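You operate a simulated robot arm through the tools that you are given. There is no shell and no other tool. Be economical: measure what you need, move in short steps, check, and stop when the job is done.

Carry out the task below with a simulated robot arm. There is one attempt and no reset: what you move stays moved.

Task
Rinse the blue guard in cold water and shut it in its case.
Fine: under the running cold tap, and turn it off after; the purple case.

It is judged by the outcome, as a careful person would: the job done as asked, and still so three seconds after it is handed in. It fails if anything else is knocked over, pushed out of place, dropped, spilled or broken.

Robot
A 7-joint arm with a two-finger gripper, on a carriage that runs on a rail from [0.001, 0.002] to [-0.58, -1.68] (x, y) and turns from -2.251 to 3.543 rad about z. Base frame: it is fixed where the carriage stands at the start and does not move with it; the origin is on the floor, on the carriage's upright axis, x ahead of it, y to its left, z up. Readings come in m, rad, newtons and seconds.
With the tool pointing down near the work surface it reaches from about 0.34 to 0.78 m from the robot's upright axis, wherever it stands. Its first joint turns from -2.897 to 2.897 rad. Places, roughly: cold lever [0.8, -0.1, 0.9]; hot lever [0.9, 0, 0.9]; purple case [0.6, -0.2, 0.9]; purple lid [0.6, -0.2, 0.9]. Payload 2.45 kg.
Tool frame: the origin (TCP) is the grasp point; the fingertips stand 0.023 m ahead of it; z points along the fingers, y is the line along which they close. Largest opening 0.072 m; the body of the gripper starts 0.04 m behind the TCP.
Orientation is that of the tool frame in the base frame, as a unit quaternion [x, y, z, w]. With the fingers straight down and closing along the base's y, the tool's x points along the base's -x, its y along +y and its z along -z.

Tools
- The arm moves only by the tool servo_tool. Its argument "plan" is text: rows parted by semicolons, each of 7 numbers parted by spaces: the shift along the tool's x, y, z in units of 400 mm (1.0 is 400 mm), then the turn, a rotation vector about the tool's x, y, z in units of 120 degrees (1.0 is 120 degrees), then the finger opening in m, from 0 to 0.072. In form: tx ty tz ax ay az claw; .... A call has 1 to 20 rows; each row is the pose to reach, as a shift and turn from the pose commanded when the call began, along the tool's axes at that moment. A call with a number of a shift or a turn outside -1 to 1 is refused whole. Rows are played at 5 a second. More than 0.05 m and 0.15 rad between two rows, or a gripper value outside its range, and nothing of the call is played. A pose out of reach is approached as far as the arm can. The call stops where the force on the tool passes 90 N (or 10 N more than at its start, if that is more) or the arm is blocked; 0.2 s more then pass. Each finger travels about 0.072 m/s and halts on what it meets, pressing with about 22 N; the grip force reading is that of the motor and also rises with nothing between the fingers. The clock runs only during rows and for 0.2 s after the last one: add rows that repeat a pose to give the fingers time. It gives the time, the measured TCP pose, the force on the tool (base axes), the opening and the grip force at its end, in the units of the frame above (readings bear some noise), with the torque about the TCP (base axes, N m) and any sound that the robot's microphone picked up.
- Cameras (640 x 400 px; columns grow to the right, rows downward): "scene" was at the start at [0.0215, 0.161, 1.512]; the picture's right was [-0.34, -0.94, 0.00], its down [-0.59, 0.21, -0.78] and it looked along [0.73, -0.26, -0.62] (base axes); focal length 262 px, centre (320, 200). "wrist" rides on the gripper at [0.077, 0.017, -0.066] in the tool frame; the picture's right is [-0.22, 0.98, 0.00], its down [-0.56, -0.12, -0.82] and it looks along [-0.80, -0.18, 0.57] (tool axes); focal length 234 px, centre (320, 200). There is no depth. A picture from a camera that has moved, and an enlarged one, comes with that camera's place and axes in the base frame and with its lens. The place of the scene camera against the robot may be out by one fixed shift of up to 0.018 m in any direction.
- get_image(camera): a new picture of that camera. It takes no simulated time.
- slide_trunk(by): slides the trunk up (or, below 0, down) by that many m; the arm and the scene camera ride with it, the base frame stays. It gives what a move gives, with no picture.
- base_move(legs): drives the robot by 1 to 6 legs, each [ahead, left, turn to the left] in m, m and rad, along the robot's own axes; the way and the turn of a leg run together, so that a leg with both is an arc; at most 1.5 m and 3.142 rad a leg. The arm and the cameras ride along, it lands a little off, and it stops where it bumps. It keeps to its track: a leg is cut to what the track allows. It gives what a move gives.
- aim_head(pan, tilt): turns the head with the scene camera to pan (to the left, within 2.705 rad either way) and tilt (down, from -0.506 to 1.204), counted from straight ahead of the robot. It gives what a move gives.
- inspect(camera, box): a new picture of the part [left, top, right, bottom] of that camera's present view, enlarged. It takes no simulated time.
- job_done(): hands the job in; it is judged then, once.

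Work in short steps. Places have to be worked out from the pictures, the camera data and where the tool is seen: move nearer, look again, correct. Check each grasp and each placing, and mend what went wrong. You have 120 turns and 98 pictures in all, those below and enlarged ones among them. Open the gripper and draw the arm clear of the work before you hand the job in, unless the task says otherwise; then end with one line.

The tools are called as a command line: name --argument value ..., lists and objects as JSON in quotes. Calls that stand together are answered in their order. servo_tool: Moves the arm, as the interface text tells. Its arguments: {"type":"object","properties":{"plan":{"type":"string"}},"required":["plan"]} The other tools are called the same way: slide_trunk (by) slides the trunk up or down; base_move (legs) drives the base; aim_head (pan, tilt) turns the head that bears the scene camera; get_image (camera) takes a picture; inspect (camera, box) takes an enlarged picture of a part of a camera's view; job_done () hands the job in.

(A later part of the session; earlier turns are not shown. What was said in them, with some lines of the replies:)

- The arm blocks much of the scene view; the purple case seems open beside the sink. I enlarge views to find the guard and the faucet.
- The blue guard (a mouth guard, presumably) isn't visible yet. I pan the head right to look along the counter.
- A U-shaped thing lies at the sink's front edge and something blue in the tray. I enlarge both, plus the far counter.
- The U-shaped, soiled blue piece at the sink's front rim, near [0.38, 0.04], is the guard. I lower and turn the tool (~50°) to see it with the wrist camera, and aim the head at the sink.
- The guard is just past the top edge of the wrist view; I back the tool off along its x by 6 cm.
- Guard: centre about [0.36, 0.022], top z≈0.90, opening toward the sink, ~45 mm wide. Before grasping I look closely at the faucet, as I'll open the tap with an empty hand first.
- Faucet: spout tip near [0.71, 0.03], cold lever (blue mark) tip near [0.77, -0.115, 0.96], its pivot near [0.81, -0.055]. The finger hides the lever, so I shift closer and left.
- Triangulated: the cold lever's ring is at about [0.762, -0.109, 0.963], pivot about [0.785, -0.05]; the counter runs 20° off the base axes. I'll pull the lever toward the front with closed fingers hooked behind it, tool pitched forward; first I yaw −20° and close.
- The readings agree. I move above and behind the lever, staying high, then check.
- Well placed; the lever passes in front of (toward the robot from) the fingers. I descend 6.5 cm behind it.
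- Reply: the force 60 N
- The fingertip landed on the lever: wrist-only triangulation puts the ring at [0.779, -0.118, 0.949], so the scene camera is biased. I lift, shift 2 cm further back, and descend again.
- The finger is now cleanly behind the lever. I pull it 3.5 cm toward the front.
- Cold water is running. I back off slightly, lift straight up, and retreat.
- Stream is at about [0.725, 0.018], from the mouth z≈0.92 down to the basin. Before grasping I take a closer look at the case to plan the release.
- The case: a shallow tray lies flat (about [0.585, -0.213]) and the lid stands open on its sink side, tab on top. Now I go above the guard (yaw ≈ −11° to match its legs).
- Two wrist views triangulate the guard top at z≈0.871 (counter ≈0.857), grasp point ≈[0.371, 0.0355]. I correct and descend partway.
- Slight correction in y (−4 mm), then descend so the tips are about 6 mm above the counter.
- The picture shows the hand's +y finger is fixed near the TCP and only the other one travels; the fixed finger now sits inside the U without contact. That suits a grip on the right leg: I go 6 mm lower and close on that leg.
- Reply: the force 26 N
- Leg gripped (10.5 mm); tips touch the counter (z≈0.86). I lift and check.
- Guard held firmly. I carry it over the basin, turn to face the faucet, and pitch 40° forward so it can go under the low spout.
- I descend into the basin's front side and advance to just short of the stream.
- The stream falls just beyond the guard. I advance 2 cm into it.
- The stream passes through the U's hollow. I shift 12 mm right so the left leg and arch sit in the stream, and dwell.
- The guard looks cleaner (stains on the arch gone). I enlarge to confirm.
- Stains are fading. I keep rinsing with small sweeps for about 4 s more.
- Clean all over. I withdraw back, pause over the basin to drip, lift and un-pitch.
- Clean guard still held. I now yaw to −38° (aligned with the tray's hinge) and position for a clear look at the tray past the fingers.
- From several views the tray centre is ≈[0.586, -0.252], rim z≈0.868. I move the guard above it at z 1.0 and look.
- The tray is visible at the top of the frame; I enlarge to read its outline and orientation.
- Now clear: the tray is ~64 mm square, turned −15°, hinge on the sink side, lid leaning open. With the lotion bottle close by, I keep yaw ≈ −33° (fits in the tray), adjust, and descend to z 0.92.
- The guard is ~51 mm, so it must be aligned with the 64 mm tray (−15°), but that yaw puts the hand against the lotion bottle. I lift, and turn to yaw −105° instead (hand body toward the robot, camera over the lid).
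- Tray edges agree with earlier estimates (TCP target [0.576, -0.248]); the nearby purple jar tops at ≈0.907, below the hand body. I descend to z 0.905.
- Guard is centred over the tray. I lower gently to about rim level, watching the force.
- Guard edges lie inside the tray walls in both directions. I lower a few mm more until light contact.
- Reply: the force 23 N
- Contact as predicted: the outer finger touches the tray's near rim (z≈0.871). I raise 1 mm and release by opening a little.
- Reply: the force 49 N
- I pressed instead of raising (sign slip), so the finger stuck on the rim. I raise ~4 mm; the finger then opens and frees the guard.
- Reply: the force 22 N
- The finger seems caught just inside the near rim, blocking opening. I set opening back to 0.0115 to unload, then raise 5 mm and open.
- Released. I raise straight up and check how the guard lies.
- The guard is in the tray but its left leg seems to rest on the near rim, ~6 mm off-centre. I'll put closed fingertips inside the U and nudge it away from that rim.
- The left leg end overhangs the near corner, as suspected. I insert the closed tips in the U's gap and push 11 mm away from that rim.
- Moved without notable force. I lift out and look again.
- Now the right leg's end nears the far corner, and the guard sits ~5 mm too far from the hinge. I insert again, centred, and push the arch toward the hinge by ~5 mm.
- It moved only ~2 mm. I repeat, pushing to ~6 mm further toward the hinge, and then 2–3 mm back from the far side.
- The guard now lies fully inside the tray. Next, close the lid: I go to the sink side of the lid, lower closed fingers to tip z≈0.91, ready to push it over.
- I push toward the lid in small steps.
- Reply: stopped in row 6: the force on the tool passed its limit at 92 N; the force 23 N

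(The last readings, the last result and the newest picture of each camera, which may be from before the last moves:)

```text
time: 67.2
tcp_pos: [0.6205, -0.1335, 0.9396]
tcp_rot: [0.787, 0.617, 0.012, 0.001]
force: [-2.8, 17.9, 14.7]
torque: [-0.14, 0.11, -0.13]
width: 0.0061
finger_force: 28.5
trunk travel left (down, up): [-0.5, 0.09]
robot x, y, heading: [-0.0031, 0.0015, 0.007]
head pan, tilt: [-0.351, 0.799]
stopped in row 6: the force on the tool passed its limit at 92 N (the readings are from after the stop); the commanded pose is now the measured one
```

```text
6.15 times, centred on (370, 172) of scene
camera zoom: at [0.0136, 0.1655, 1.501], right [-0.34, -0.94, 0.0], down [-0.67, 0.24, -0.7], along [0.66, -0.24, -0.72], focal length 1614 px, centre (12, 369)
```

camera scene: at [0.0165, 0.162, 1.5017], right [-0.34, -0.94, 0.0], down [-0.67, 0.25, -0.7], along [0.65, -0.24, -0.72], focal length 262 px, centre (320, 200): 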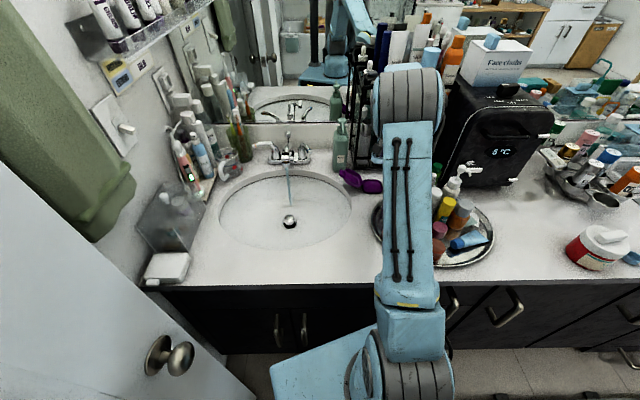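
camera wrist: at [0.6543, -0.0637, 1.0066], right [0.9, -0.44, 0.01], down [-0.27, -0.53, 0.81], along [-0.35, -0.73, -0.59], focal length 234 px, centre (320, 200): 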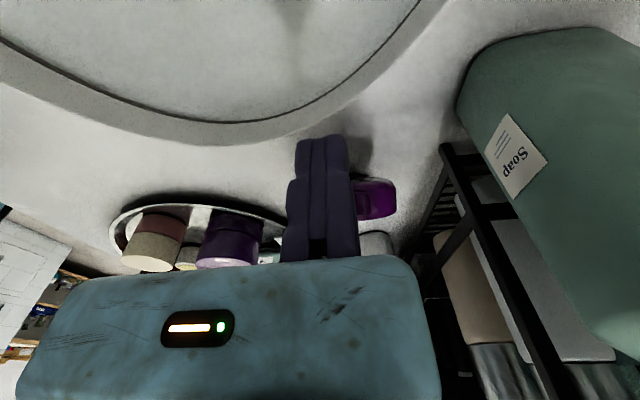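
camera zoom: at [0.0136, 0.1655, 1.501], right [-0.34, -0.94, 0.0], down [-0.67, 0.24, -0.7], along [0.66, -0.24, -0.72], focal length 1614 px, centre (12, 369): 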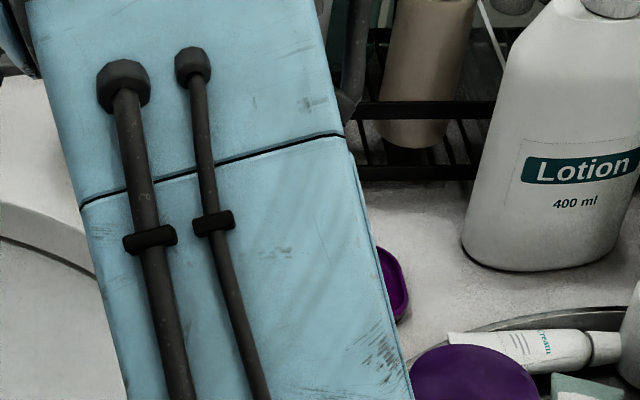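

The horizontal push jammed on the tab end (force along the lid toward the hinge). I retreat, check the case, and plan to lift from below with the tool pitched.

servo_tool --plan "0.05 0 -0.01 0 0 0 0; 0.1 0 -0.07 0 0 0 0; 0.15 0 -0.15 0 0 0 0; 0.15 0 -0.15 0 0 0 0"

get_image --camera "wrist"

get_image --camera "scene"

```text
time: 68.2
tcp_pos: [0.633, -0.0824, 0.9992]
tcp_rot: [0.789, 0.615, 0.008, 0.0]
force: [-0.3, -0.1, -1.0]
torque: [-0.01, -0.03, -0.01]
width: 0.0001
finger_force: 28.8
trunk travel left (down, up): [-0.5, 0.09]
robot x, y, heading: [0.0009, -0.0008, 0.002]
head pan, tilt: [-0.351, 0.799]
```

```text
22 pictures are left
camera wrist: at [0.6675, -0.0121, 1.0653], right [0.89, -0.45, 0.01], down [-0.27, -0.52, 0.81], along [-0.36, -0.73, -0.59], focal length 234 px, centre (320, 200)
```

wrist: 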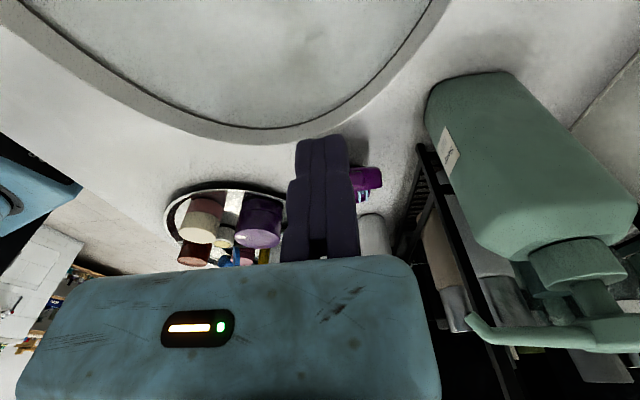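

```text
21 pictures are left
camera scene: at [0.0154, 0.1627, 1.5016], right [-0.34, -0.94, 0.0], down [-0.67, 0.24, -0.7], along [0.66, -0.24, -0.72], focal length 262 px, centre (320, 200)
```

scene: 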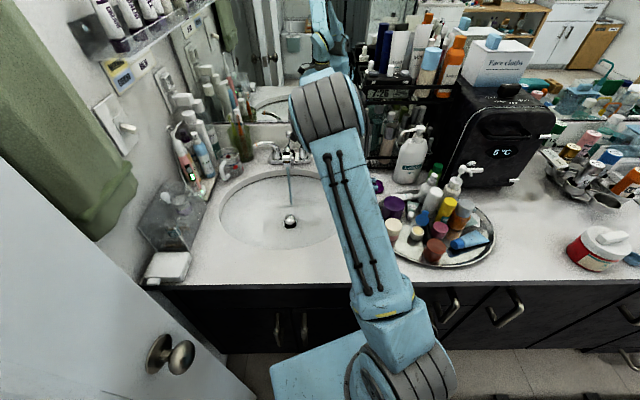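

I pitch the tool 65° toward the lid while offset sideways, to see the lid from the sink side.

servo_tool --plan "0 -0.03 0 0 -0.07 0 0; 0 -0.06 0 0 -0.14 0 0; 0 -0.09 0 0 -0.21 0 0; 0 -0.12 0 0 -0.28 0 0; 0 -0.12 0 0 -0.35 0 0; 0 -0.12 0 0 -0.42 0 0; 0 -0.12 0 0 -0.49 0 0; 0 -0.12 0 0 -0.54 0 0; 0 -0.12 0 0 -0.54 0 0"

get_image --camera "wrist"

```text
time: 70.2
tcp_pos: [0.587, -0.0691, 0.9977]
tcp_rot: [0.67, 0.519, -0.415, 0.329]
force: [0.5, 0.1, 0.3]
torque: [0.01, 0.02, 0.0]
width: 0.0
finger_force: 29.0
trunk travel left (down, up): [-0.5, 0.09]
robot x, y, heading: [0.0002, -0.0019, 0.004]
head pan, tilt: [-0.351, 0.799]
```

```text
20 pictures are left
camera wrist: at [0.6264, 0.0159, 0.9568], right [0.92, -0.33, 0.21], down [-0.01, 0.51, 0.86], along [-0.39, -0.8, 0.47], focal length 234 px, centre (320, 200)
```

wrist: 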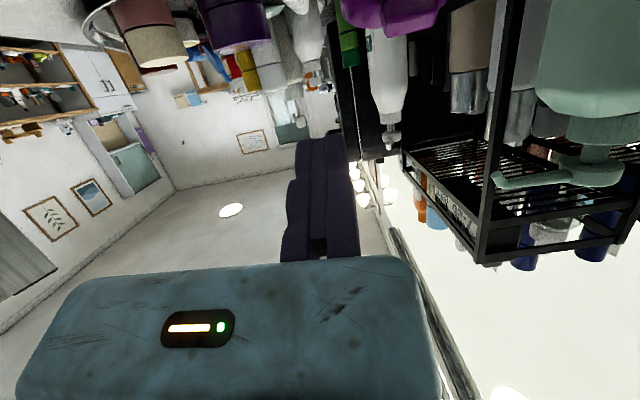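

I lower 10 cm (over the basin) to view the lid from the side at its own height.

servo_tool --plan "0.08 0 0.037 0 0 0 0; 0.16 0 0.074 0 0 0 0; 0.238 0 0.111 0 0 0 0; 0.238 0 0.111 0 0 0 0"

get_image --camera "wrist"

```text
time: 71.2
tcp_pos: [0.5894, -0.067, 0.8928]
tcp_rot: [0.671, 0.519, -0.415, 0.329]
force: [-0.2, 0.0, -0.1]
torque: [-0.02, 0.03, -0.01]
width: 0.0001
finger_force: 29.4
trunk travel left (down, up): [-0.5, 0.09]
robot x, y, heading: [0.0002, 0.0024, 0.007]
head pan, tilt: [-0.351, 0.799]
```

```text
19 pictures are left
camera wrist: at [0.6292, 0.0183, 0.8516], right [0.92, -0.33, 0.21], down [-0.01, 0.51, 0.86], along [-0.39, -0.8, 0.46], focal length 234 px, centre (320, 200)
```

wrist: 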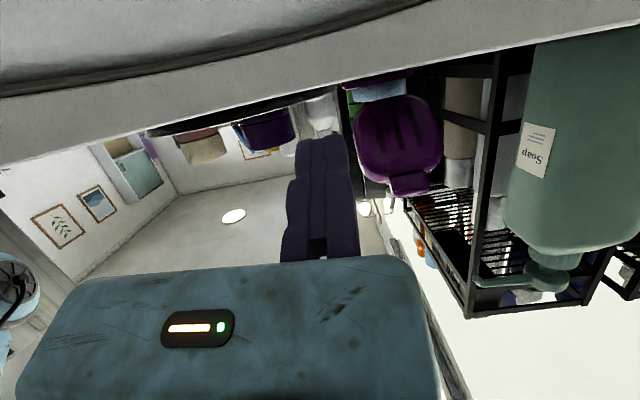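

A clear view: lid outer face and tab on top (tab z≈0.92–0.945), case centre u≈0.638. I shift sideways to the lid's middle and advance the tip under the tab toward the outer face.

servo_tool --plan "0 0.064 0 0 0 0 0; 0 0.1275 0 0 0 0 0; -0.03 0.1275 0.068 0 0 0 0; -0.058 0.1275 0.1246 0 0 0 0; -0.058 0.1275 0.1246 0 0 0 0"

get_image --camera "wrist"

```text
time: 72.5
tcp_pos: [0.6244, -0.1325, 0.8921]
tcp_rot: [0.671, 0.519, -0.415, 0.329]
force: [-0.2, -0.2, 0.1]
torque: [0.01, -0.03, 0.03]
width: 0.0001
finger_force: 28.0
trunk travel left (down, up): [-0.5, 0.09]
robot x, y, heading: [0.0022, 0.0006, 0.005]
head pan, tilt: [-0.351, 0.799]
```

```text
18 pictures are left
camera wrist: at [0.6654, -0.048, 0.8509], right [0.92, -0.33, 0.21], down [-0.01, 0.51, 0.86], along [-0.39, -0.8, 0.46], focal length 234 px, centre (320, 200)
```

wrist: 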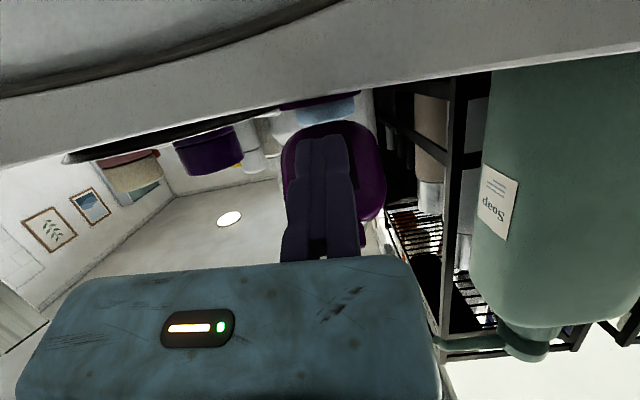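

No contact yet; the tip sits below the tab facing the lid's outer side. I push forward and upward in a small arc.

servo_tool --plan "-0.015 0 0.0205 0 0 0 0; -0.035 0 0.039 0 0 0 0; -0.061 0 0.049 0 0 0 0; -0.09 0 0.0516 0 0 0 0; -0.09 0 0.0516 0 0 0 0"

get_image --camera "wrist"

```text
time: 73.7
tcp_pos: [0.6168, -0.1692, 0.9149]
tcp_rot: [0.671, 0.519, -0.415, 0.329]
force: [0.4, 0.4, -0.2]
torque: [-0.01, 0.02, 0.01]
width: 0.0
finger_force: 28.5
trunk travel left (down, up): [-0.5, 0.09]
robot x, y, heading: [-0.004, -0.0012, 0.004]
head pan, tilt: [-0.351, 0.799]
```

```text
17 pictures are left
camera wrist: at [0.6567, -0.0829, 0.8741], right [0.92, -0.33, 0.21], down [-0.01, 0.51, 0.86], along [-0.39, -0.8, 0.46], focal length 234 px, centre (320, 200)
```

wrist: 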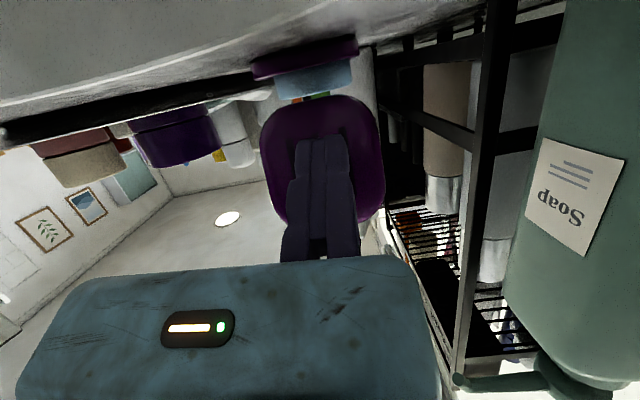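

No force, yet the view changed. I enlarge to understand the lid's present pose.

inspect --camera "wrist" --box '[230, 20, 420, 240]'

inspect --camera "scene" --box '[320, 150, 400, 205]'

```text
1.82 times, centred on (325, 130) of wrist
camera zoom: at [0.6567, -0.0829, 0.8741], right [0.92, -0.33, 0.21], down [-0.01, 0.51, 0.86], along [-0.39, -0.8, 0.46], focal length 426 px, centre (311, 327)
```

zoom: 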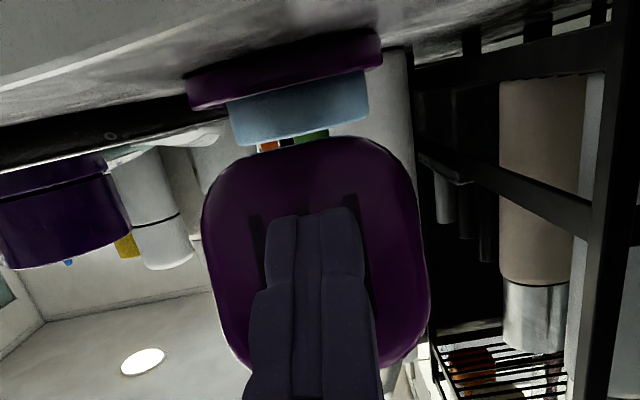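

```text
7.27 times, centred on (360, 178) of scene
camera zoom: at [0.0157, 0.1624, 1.5017], right [-0.34, -0.94, 0.0], down [-0.67, 0.24, -0.7], along [0.66, -0.24, -0.72], focal length 1907 px, centre (29, 364)
```

zoom: 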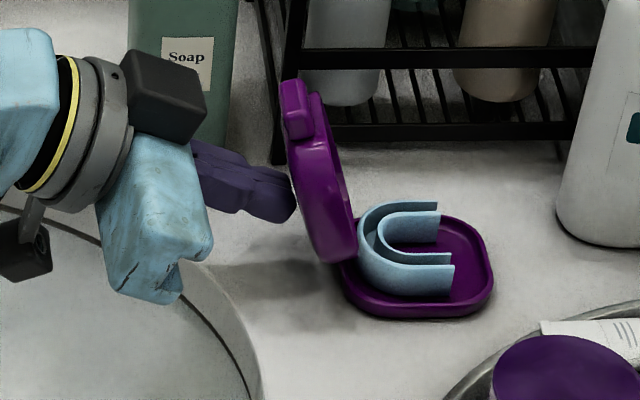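

Clear view now: the lid stands nearly upright with my finger behind it, the guard sitting in the tray. I keep pushing over the top.

servo_tool --plan "-0.016 0 0.02 0 0 0 0; -0.032 0 0.04 0 0 0 0; -0.045 0 0.062 0 0 0 0; -0.055 0 0.088 0 0 0 0; -0.065 0 0.11 0 0 0 0; -0.065 0 0.11 0 0 0 0"

inspect --camera "scene" --box '[320, 150, 400, 205]'

```text
time: 75.0
tcp_pos: [0.6041, -0.217, 0.919]
tcp_rot: [0.671, 0.519, -0.415, 0.328]
force: [-0.3, 1.0, 0.5]
torque: [0.01, 0.01, -0.01]
width: 0.0001
finger_force: 28.1
trunk travel left (down, up): [-0.5, 0.09]
robot x, y, heading: [0.0017, -0.0026, 0.001]
head pan, tilt: [-0.351, 0.799]
```

```text
7.27 times, centred on (360, 178) of scene
camera zoom: at [0.0158, 0.1624, 1.5017], right [-0.34, -0.94, 0.0], down [-0.67, 0.24, -0.7], along [0.66, -0.24, -0.72], focal length 1907 px, centre (29, 364)
```

zoom: 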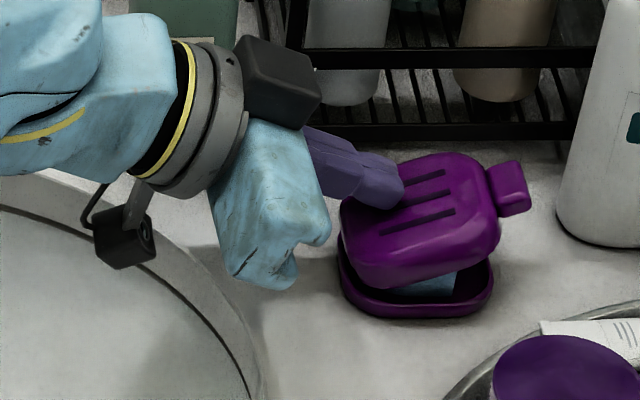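

The lid is nearly shut (slightly ajar). I lift the hand, reduce the pitch, and then press down near the tab side.

servo_tool --plan "-0.03 0 -0.014 0 0 0 0; -0.06 0 -0.03 0 0.06 0 0; -0.09 0 -0.042 0 0.12 0 0; -0.113 0 -0.053 0 0.18 0 0; -0.113 0 -0.053 0 0.24 0 0; -0.113 0 -0.053 0 0.3 0 0; -0.113 0 -0.053 0 0.3 0 0"

servo_tool --plan "-0.079 0 0.0436 0 0 0 0; -0.04 0 0.115 0 0 0 0; -0.03 0 0.133 0 0 0 0; -0.03 0 0.133 0 0 0 0"

inspect --camera "scene" --box '[320, 150, 400, 205]'

```text
time: 76.7
tcp_pos: [0.6038, -0.2179, 0.9698]
tcp_rot: [0.766, 0.596, -0.188, 0.152]
force: [0.3, 0.2, 0.7]
torque: [0.02, 0.02, 0.01]
width: 0.0
finger_force: 28.0
trunk travel left (down, up): [-0.5, 0.09]
robot x, y, heading: [-0.0028, 0.0014, 0.002]
head pan, tilt: [-0.351, 0.799]
```

```text
time: 77.7
tcp_pos: [0.596, -0.2522, 0.9257]
tcp_rot: [0.766, 0.596, -0.188, 0.152]
force: [0.2, 0.1, 0.6]
torque: [0.01, -0.04, -0.01]
width: 0.0
finger_force: 28.7
trunk travel left (down, up): [-0.5, 0.09]
robot x, y, heading: [0.0003, 0.0006, 0.002]
head pan, tilt: [-0.351, 0.799]
```

```text
7.27 times, centred on (360, 178) of scene
camera zoom: at [0.0158, 0.1625, 1.5017], right [-0.34, -0.94, 0.0], down [-0.67, 0.24, -0.7], along [0.66, -0.24, -0.72], focal length 1907 px, centre (29, 364)
```

zoom: 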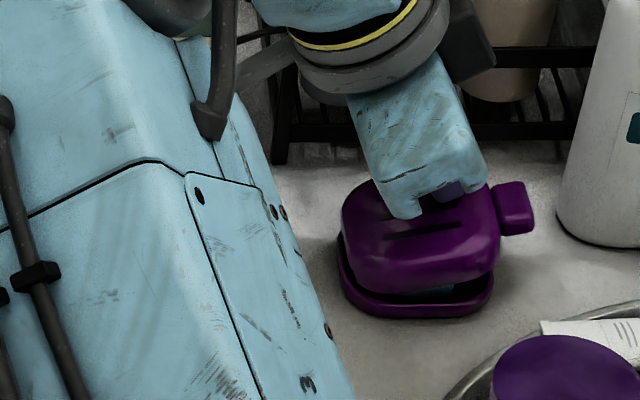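

Tip just above the lid. I press down in small steps.

servo_tool --plan "0.004 0 0.0073 0 0 0 0; 0.0085 0 0.0153 0 0 0 0; 0.012 0 0.022 0 0 0 0; 0.0158 0 0.0284 0 0 0 0; 0.0158 0 0.0284 0 0 0 0"

inspect --camera "scene" --box '[320, 150, 400, 205]'

```text
time: 78.8
tcp_pos: [0.5947, -0.2535, 0.9148]
tcp_rot: [0.766, 0.596, -0.187, 0.153]
force: [0.5, -0.8, 6.1]
torque: [-0.06, -0.01, -0.01]
width: 0.0059
finger_force: 29.1
trunk travel left (down, up): [-0.5, 0.09]
robot x, y, heading: [-0.0007, -0.0038, 0.005]
head pan, tilt: [-0.351, 0.799]
```

```text
7.27 times, centred on (360, 178) of scene
camera zoom: at [0.0154, 0.1625, 1.5018], right [-0.34, -0.94, 0.0], down [-0.67, 0.24, -0.7], along [0.66, -0.24, -0.72], focal length 1907 px, centre (29, 364)
```

zoom: 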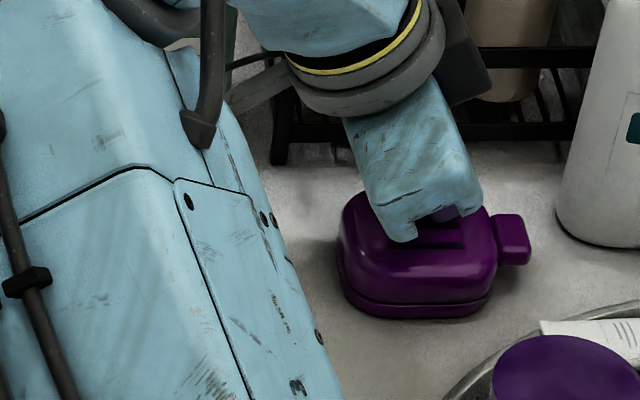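

Lid closed flush. I press ~4 mm further to seat the latch, then lift straight off.

servo_tool --plan "0.003 0 0.0055 0 0 0 0; 0.006 0 0.011 0 0 0 0; 0.006 0 0.011 0 0 0 0; 0 0 0 0 0 0 0"

servo_tool --plan "-0.03 0 -0.055 0 0 0 0; -0.08 0 -0.145 0 0 0 0; -0.13 0 -0.235 0 0 0 0; -0.13 0 -0.235 0 0 0 0; -0.13 0 -0.235 0 0 0 0"

inspect --camera "scene" --box '[320, 150, 400, 205]'

```text
time: 79.8
tcp_pos: [0.5934, -0.2519, 0.9149]
tcp_rot: [0.765, 0.597, -0.188, 0.153]
force: [7.4, -4.5, 19.7]
torque: [-0.17, -0.17, 0.16]
width: 0.006
finger_force: 28.0
trunk travel left (down, up): [-0.5, 0.09]
robot x, y, heading: [0.0032, -0.0002, -0.0]
head pan, tilt: [-0.351, 0.799]
```

```text
time: 81.0
tcp_pos: [0.5921, -0.2518, 1.0216]
tcp_rot: [0.766, 0.596, -0.187, 0.152]
force: [0.5, 0.3, 0.5]
torque: [0.02, 0.02, 0.03]
width: 0.0002
finger_force: 28.6
trunk travel left (down, up): [-0.5, 0.09]
robot x, y, heading: [0.0032, -0.0037, 0.003]
head pan, tilt: [-0.351, 0.799]
```

```text
7.27 times, centred on (360, 178) of scene
camera zoom: at [0.0158, 0.1624, 1.5017], right [-0.34, -0.94, 0.0], down [-0.67, 0.24, -0.7], along [0.66, -0.24, -0.72], focal length 1907 px, centre (29, 364)
```

zoom: 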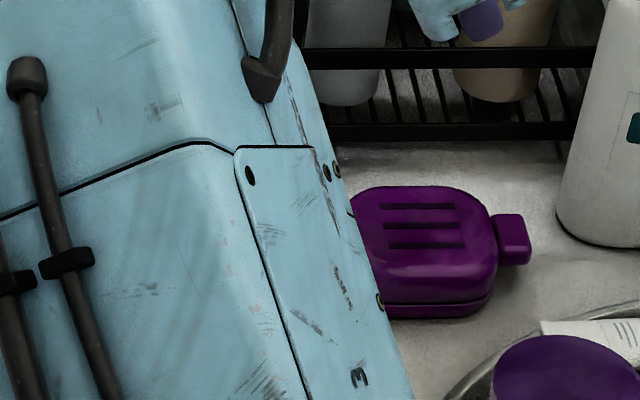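

The case is shut. Now the tap: I lift, level the tool, and swing back to yaw −20° in front of the faucet.

servo_tool --plan "-0.024 0 -0.044 0 0.06 0 0; -0.049 0 -0.088 0 0.12 0 0; -0.073 0 -0.131 0 0.18 0 0; -0.073 0 -0.131 0 0.242 0 0; -0.073 0 -0.131 0 0.242 0 0"

servo_tool --plan "0.04 0.004 0 0 0 -0.06 0; 0.09 0.008 0 0 0 -0.125 0; 0.14 0.012 0 0 0 -0.19 0; 0.19 0.016 0 0 0 -0.255 0; 0.24 0.02 0 0 0 -0.32 0; 0.29 0.024 0 0 0 -0.385 0; 0.34 0.028 0 0 0 -0.45 0; 0.39 0.031 0 0 0 -0.515 0; 0.43 0.034 0 0 0 -0.58 0; 0.47 0.037 0 0 0 -0.645 0; 0.508 0.04 0 0 0 -0.708 0; 0.508 0.04 0 0 0 -0.708 0"

get_image --camera "wrist"

```text
time: 82.2
tcp_pos: [0.5931, -0.2554, 1.0825]
tcp_rot: [0.788, 0.615, 0.012, -0.001]
force: [-0.4, -0.6, 0.2]
torque: [0.01, -0.01, 0.01]
width: 0.0
finger_force: 28.2
trunk travel left (down, up): [-0.5, 0.09]
robot x, y, heading: [-0.0037, -0.0003, 0.003]
head pan, tilt: [-0.351, 0.799]
```

```text
time: 84.8
tcp_pos: [0.6599, -0.0617, 1.0856]
tcp_rot: [0.165, 0.986, 0.009, 0.006]
force: [1.2, 0.5, 0.1]
torque: [-0.01, -0.01, 0.0]
width: 0.0
finger_force: 28.1
trunk travel left (down, up): [-0.5, 0.09]
robot x, y, heading: [0.0038, -0.0005, 0.005]
head pan, tilt: [-0.351, 0.799]
```

```text
10 pictures are left
camera wrist: at [0.5905, -0.0215, 1.1516], right [0.52, 0.85, 0.02], down [0.48, -0.31, 0.82], along [0.71, -0.42, -0.57], focal length 234 px, centre (320, 200)
```

wrist: 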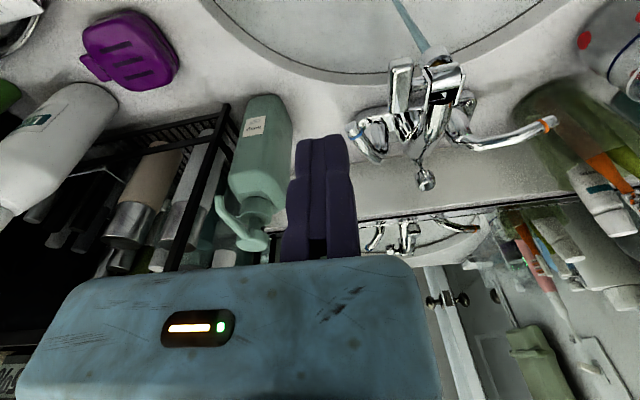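

I enlarge the lever to locate it before pushing it back.

inspect --camera "wrist" --box '[320, 40, 500, 200]'

```text
2.50 times, centred on (410, 120) of wrist
camera zoom: at [0.5905, -0.0215, 1.1516], right [0.52, 0.85, 0.02], down [0.48, -0.31, 0.82], along [0.71, -0.42, -0.57], focal length 585 px, centre (95, 400)
```

zoom: 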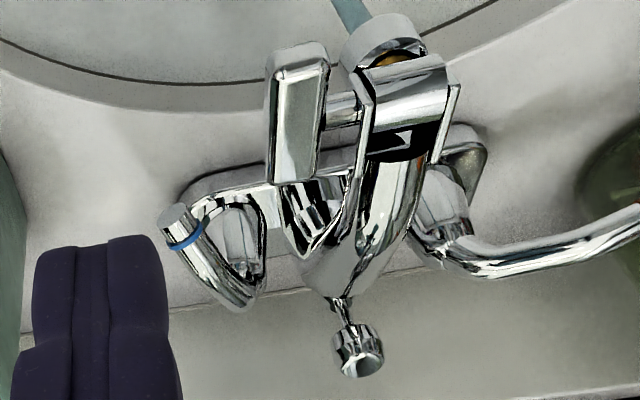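

The lever points ~53° forward; a spout fixture sits left of it. I'll straddle the lever with the hand open (fixed finger on its inner side) and swing it back. First pitch 20° and move above.

servo_tool --plan "0 0 0 0 -0.06 0 0.02; 0 0 0 0 -0.12 0 0.04; 0 0 0 0 -0.167 0 0.055; 0 0 0 0 -0.167 0 0.055"

servo_tool --plan "-0.06 0.035 0.08 0 0 0 0.055; -0.12 0.07 0.16 0 0 0 0.055; -0.1785 0.106 0.2395 0 0 0 0.055; -0.1785 0.106 0.2395 0 0 0 0.055"

get_image --camera "wrist"

```text
time: 85.8
tcp_pos: [0.6572, -0.0621, 1.0865]
tcp_rot: [0.166, 0.97, -0.02, 0.179]
force: [-0.6, 0.3, -0.1]
torque: [0.02, -0.02, 0.02]
width: 0.0549
finger_force: 0.1
trunk travel left (down, up): [-0.5, 0.09]
robot x, y, heading: [0.0024, -0.0032, 0.003]
head pan, tilt: [-0.351, 0.799]
```

```text
time: 86.8
tcp_pos: [0.7648, -0.0538, 1.0226]
tcp_rot: [0.165, 0.97, -0.02, 0.177]
force: [0.1, 0.5, -0.6]
torque: [-0.03, -0.01, 0.02]
width: 0.0551
finger_force: 0.0
trunk travel left (down, up): [-0.5, 0.09]
robot x, y, heading: [-0.0026, -0.0011, 0.001]
head pan, tilt: [-0.351, 0.799]
```

```text
8 pictures are left
camera wrist: at [0.6807, -0.0071, 1.0568], right [0.51, 0.85, 0.1], down [0.18, -0.21, 0.96], along [0.84, -0.47, -0.26], focal length 234 px, centre (320, 200)
```

wrist: 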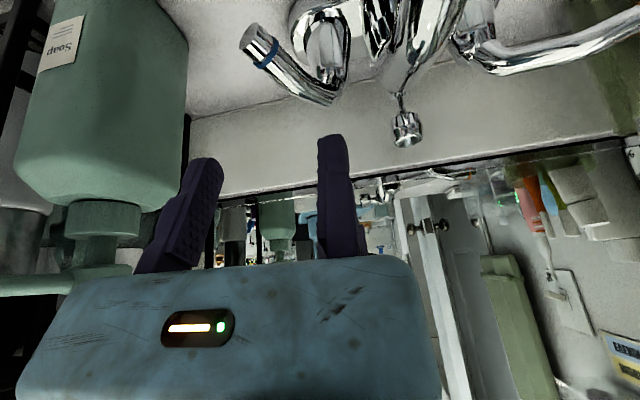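

Positions confirm; bottle clearance is fine with a narrower opening later. I descend beside the lever's inner side.

servo_tool --plan "0.02 0 0.055 0 0 0 0.055; 0.04 0 0.11 0 0 0 0.055; 0.057 0 0.1575 0 0 0 0.055; 0.057 0 0.1575 0 0 0 0.055"

get_image --camera "wrist"

```text
time: 87.8
tcp_pos: [0.7671, -0.0534, 0.9544]
tcp_rot: [0.165, 0.97, -0.02, 0.177]
force: [0.3, 0.8, 0.4]
torque: [0.02, 0.01, 0.01]
width: 0.055
finger_force: 0.1
trunk travel left (down, up): [-0.5, 0.09]
robot x, y, heading: [-0.0017, 0.0002, 0.0]
head pan, tilt: [-0.351, 0.799]
```

```text
7 pictures are left
camera wrist: at [0.6834, -0.0062, 0.9894], right [0.51, 0.85, 0.1], down [0.18, -0.21, 0.96], along [0.84, -0.47, -0.26], focal length 234 px, centre (320, 200)
```

wrist: 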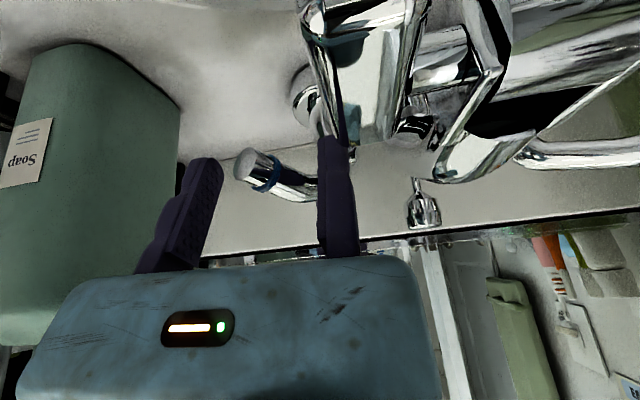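

The lever is between the fingers, free of contact. I swing it back along its arc, narrowing the opening to stay clear of the soap bottle.

servo_tool --plan "-0.007 -0.0275 0.0026 0 0 0 0.045; -0.019 -0.0525 0.0068 0 0 0 0.038; -0.033 -0.0725 0.012 0 0 0 0.035; -0.047 -0.0825 0.0171 0 0 0 0.035; -0.061 -0.0875 0.0222 0 0 0 0.035; -0.061 -0.0875 0.0222 0 0 0 0.035"

get_image --camera "wrist"

```text
time: 89.2
tcp_pos: [0.7754, -0.0918, 0.9542]
tcp_rot: [0.167, 0.97, -0.019, 0.173]
force: [-52.8, 15.0, -10.3]
torque: [0.65, 0.14, 0.22]
width: 0.0367
finger_force: 43.5
trunk travel left (down, up): [-0.5, 0.09]
robot x, y, heading: [0.0019, 0.0008, 0.004]
head pan, tilt: [-0.351, 0.799]
```

```text
6 pictures are left
camera wrist: at [0.6919, -0.0447, 0.9896], right [0.51, 0.85, 0.1], down [0.18, -0.22, 0.96], along [0.84, -0.48, -0.27], focal length 234 px, centre (320, 200)
```

wrist: 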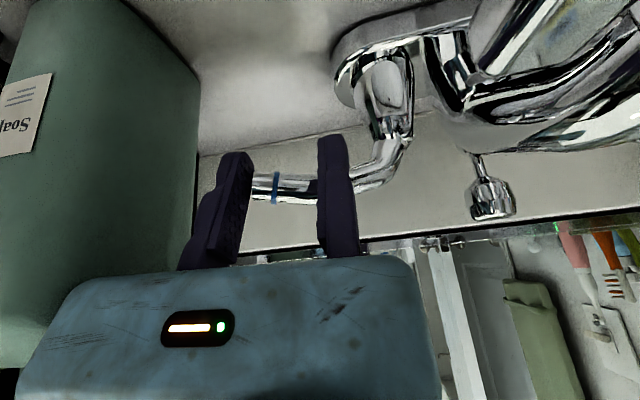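

The lever is against its closed stop (≈53 N). I check that the water stopped.

inspect --camera "scene" --box '[240, 130, 400, 230]'

```text
4.00 times, centred on (320, 180) of scene
camera zoom: at [0.0115, 0.1637, 1.5014], right [-0.34, -0.94, 0.0], down [-0.67, 0.24, -0.7], along [0.66, -0.24, -0.71], focal length 1049 px, centre (320, 280)
```

zoom: 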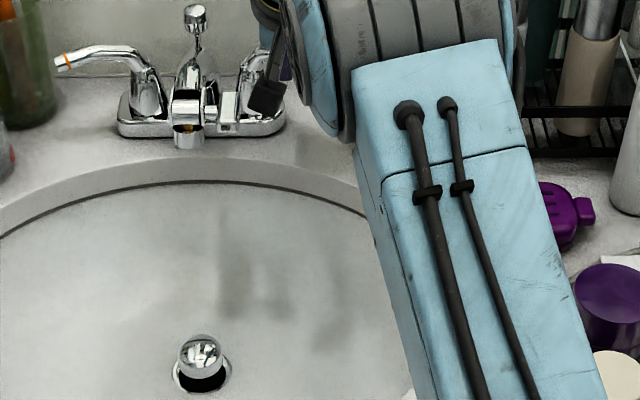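

Water is off. I back away slightly, lift straight up, retreat toward the robot, and open the gripper.

servo_tool --plan "0.028 0 -0.01 0 0 0 0.04; -0.01 0.01 -0.11 0 0 0 0.04; -0.05 0.02 -0.22 0 0 0 0.04; -0.065 0.02 -0.27 0 0 0 0.04; 0.03 0.02 -0.3 0 0 0 0.05; 0.13 0.02 -0.34 0 0 0 0.06; 0.23 0.02 -0.37 0 0 0 0.07; 0.33 0.02 -0.4 0 0 0 0.07; 0.4 0.02 -0.43 0 0 0 0.07; 0.4 0.02 -0.43 0 0 0 0.07"

get_image --camera "wrist"

get_image --camera "scene"

```text
time: 91.5
tcp_pos: [0.5833, -0.0203, 1.0612]
tcp_rot: [0.165, 0.97, -0.019, 0.178]
force: [-0.6, 0.8, 0.0]
torque: [-0.02, 0.02, 0.01]
width: 0.0697
finger_force: 0.0
trunk travel left (down, up): [-0.5, 0.09]
robot x, y, heading: [0.0006, -0.0007, 0.001]
head pan, tilt: [-0.351, 0.799]
```

```text
4 pictures are left
camera wrist: at [0.4987, 0.0271, 1.0953], right [0.51, 0.85, 0.1], down [0.18, -0.21, 0.96], along [0.84, -0.48, -0.26], focal length 234 px, centre (320, 200)
```

wrist: 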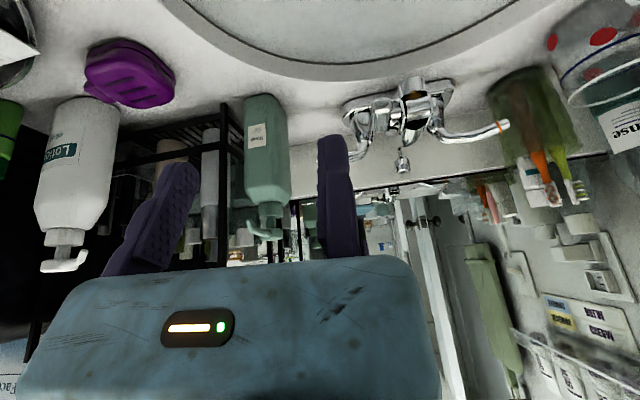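

```text
3 pictures are left
camera scene: at [0.0153, 0.1626, 1.5016], right [-0.34, -0.94, 0.0], down [-0.67, 0.24, -0.7], along [0.66, -0.24, -0.72], focal length 262 px, centre (320, 200)
```

scene: 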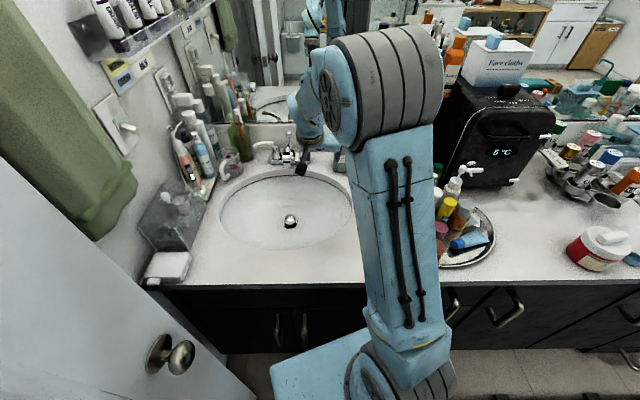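

I check the closed case once more, enlarged, before handing in.

inspect --camera "wrist" --box '[70, 20, 190, 120]'

```text
4.00 times, centred on (130, 70) of wrist
camera zoom: at [0.4987, 0.0271, 1.0953], right [0.51, 0.85, 0.1], down [0.18, -0.21, 0.96], along [0.84, -0.48, -0.26], focal length 937 px, centre (1080, 720)
```

zoom: 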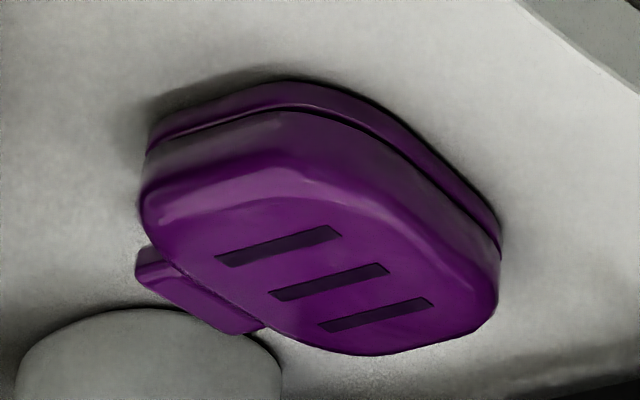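

The case is shut flush, the tap is off, and the hand is open and clear of the work, so I hand in.

job_done

```text
The job is handed in.
```

I rinsed the blue guard clean under the running cold tap and shut it in the purple case. The tap is off again; the case slid about 3 mm along the counter while I was closing the lid.
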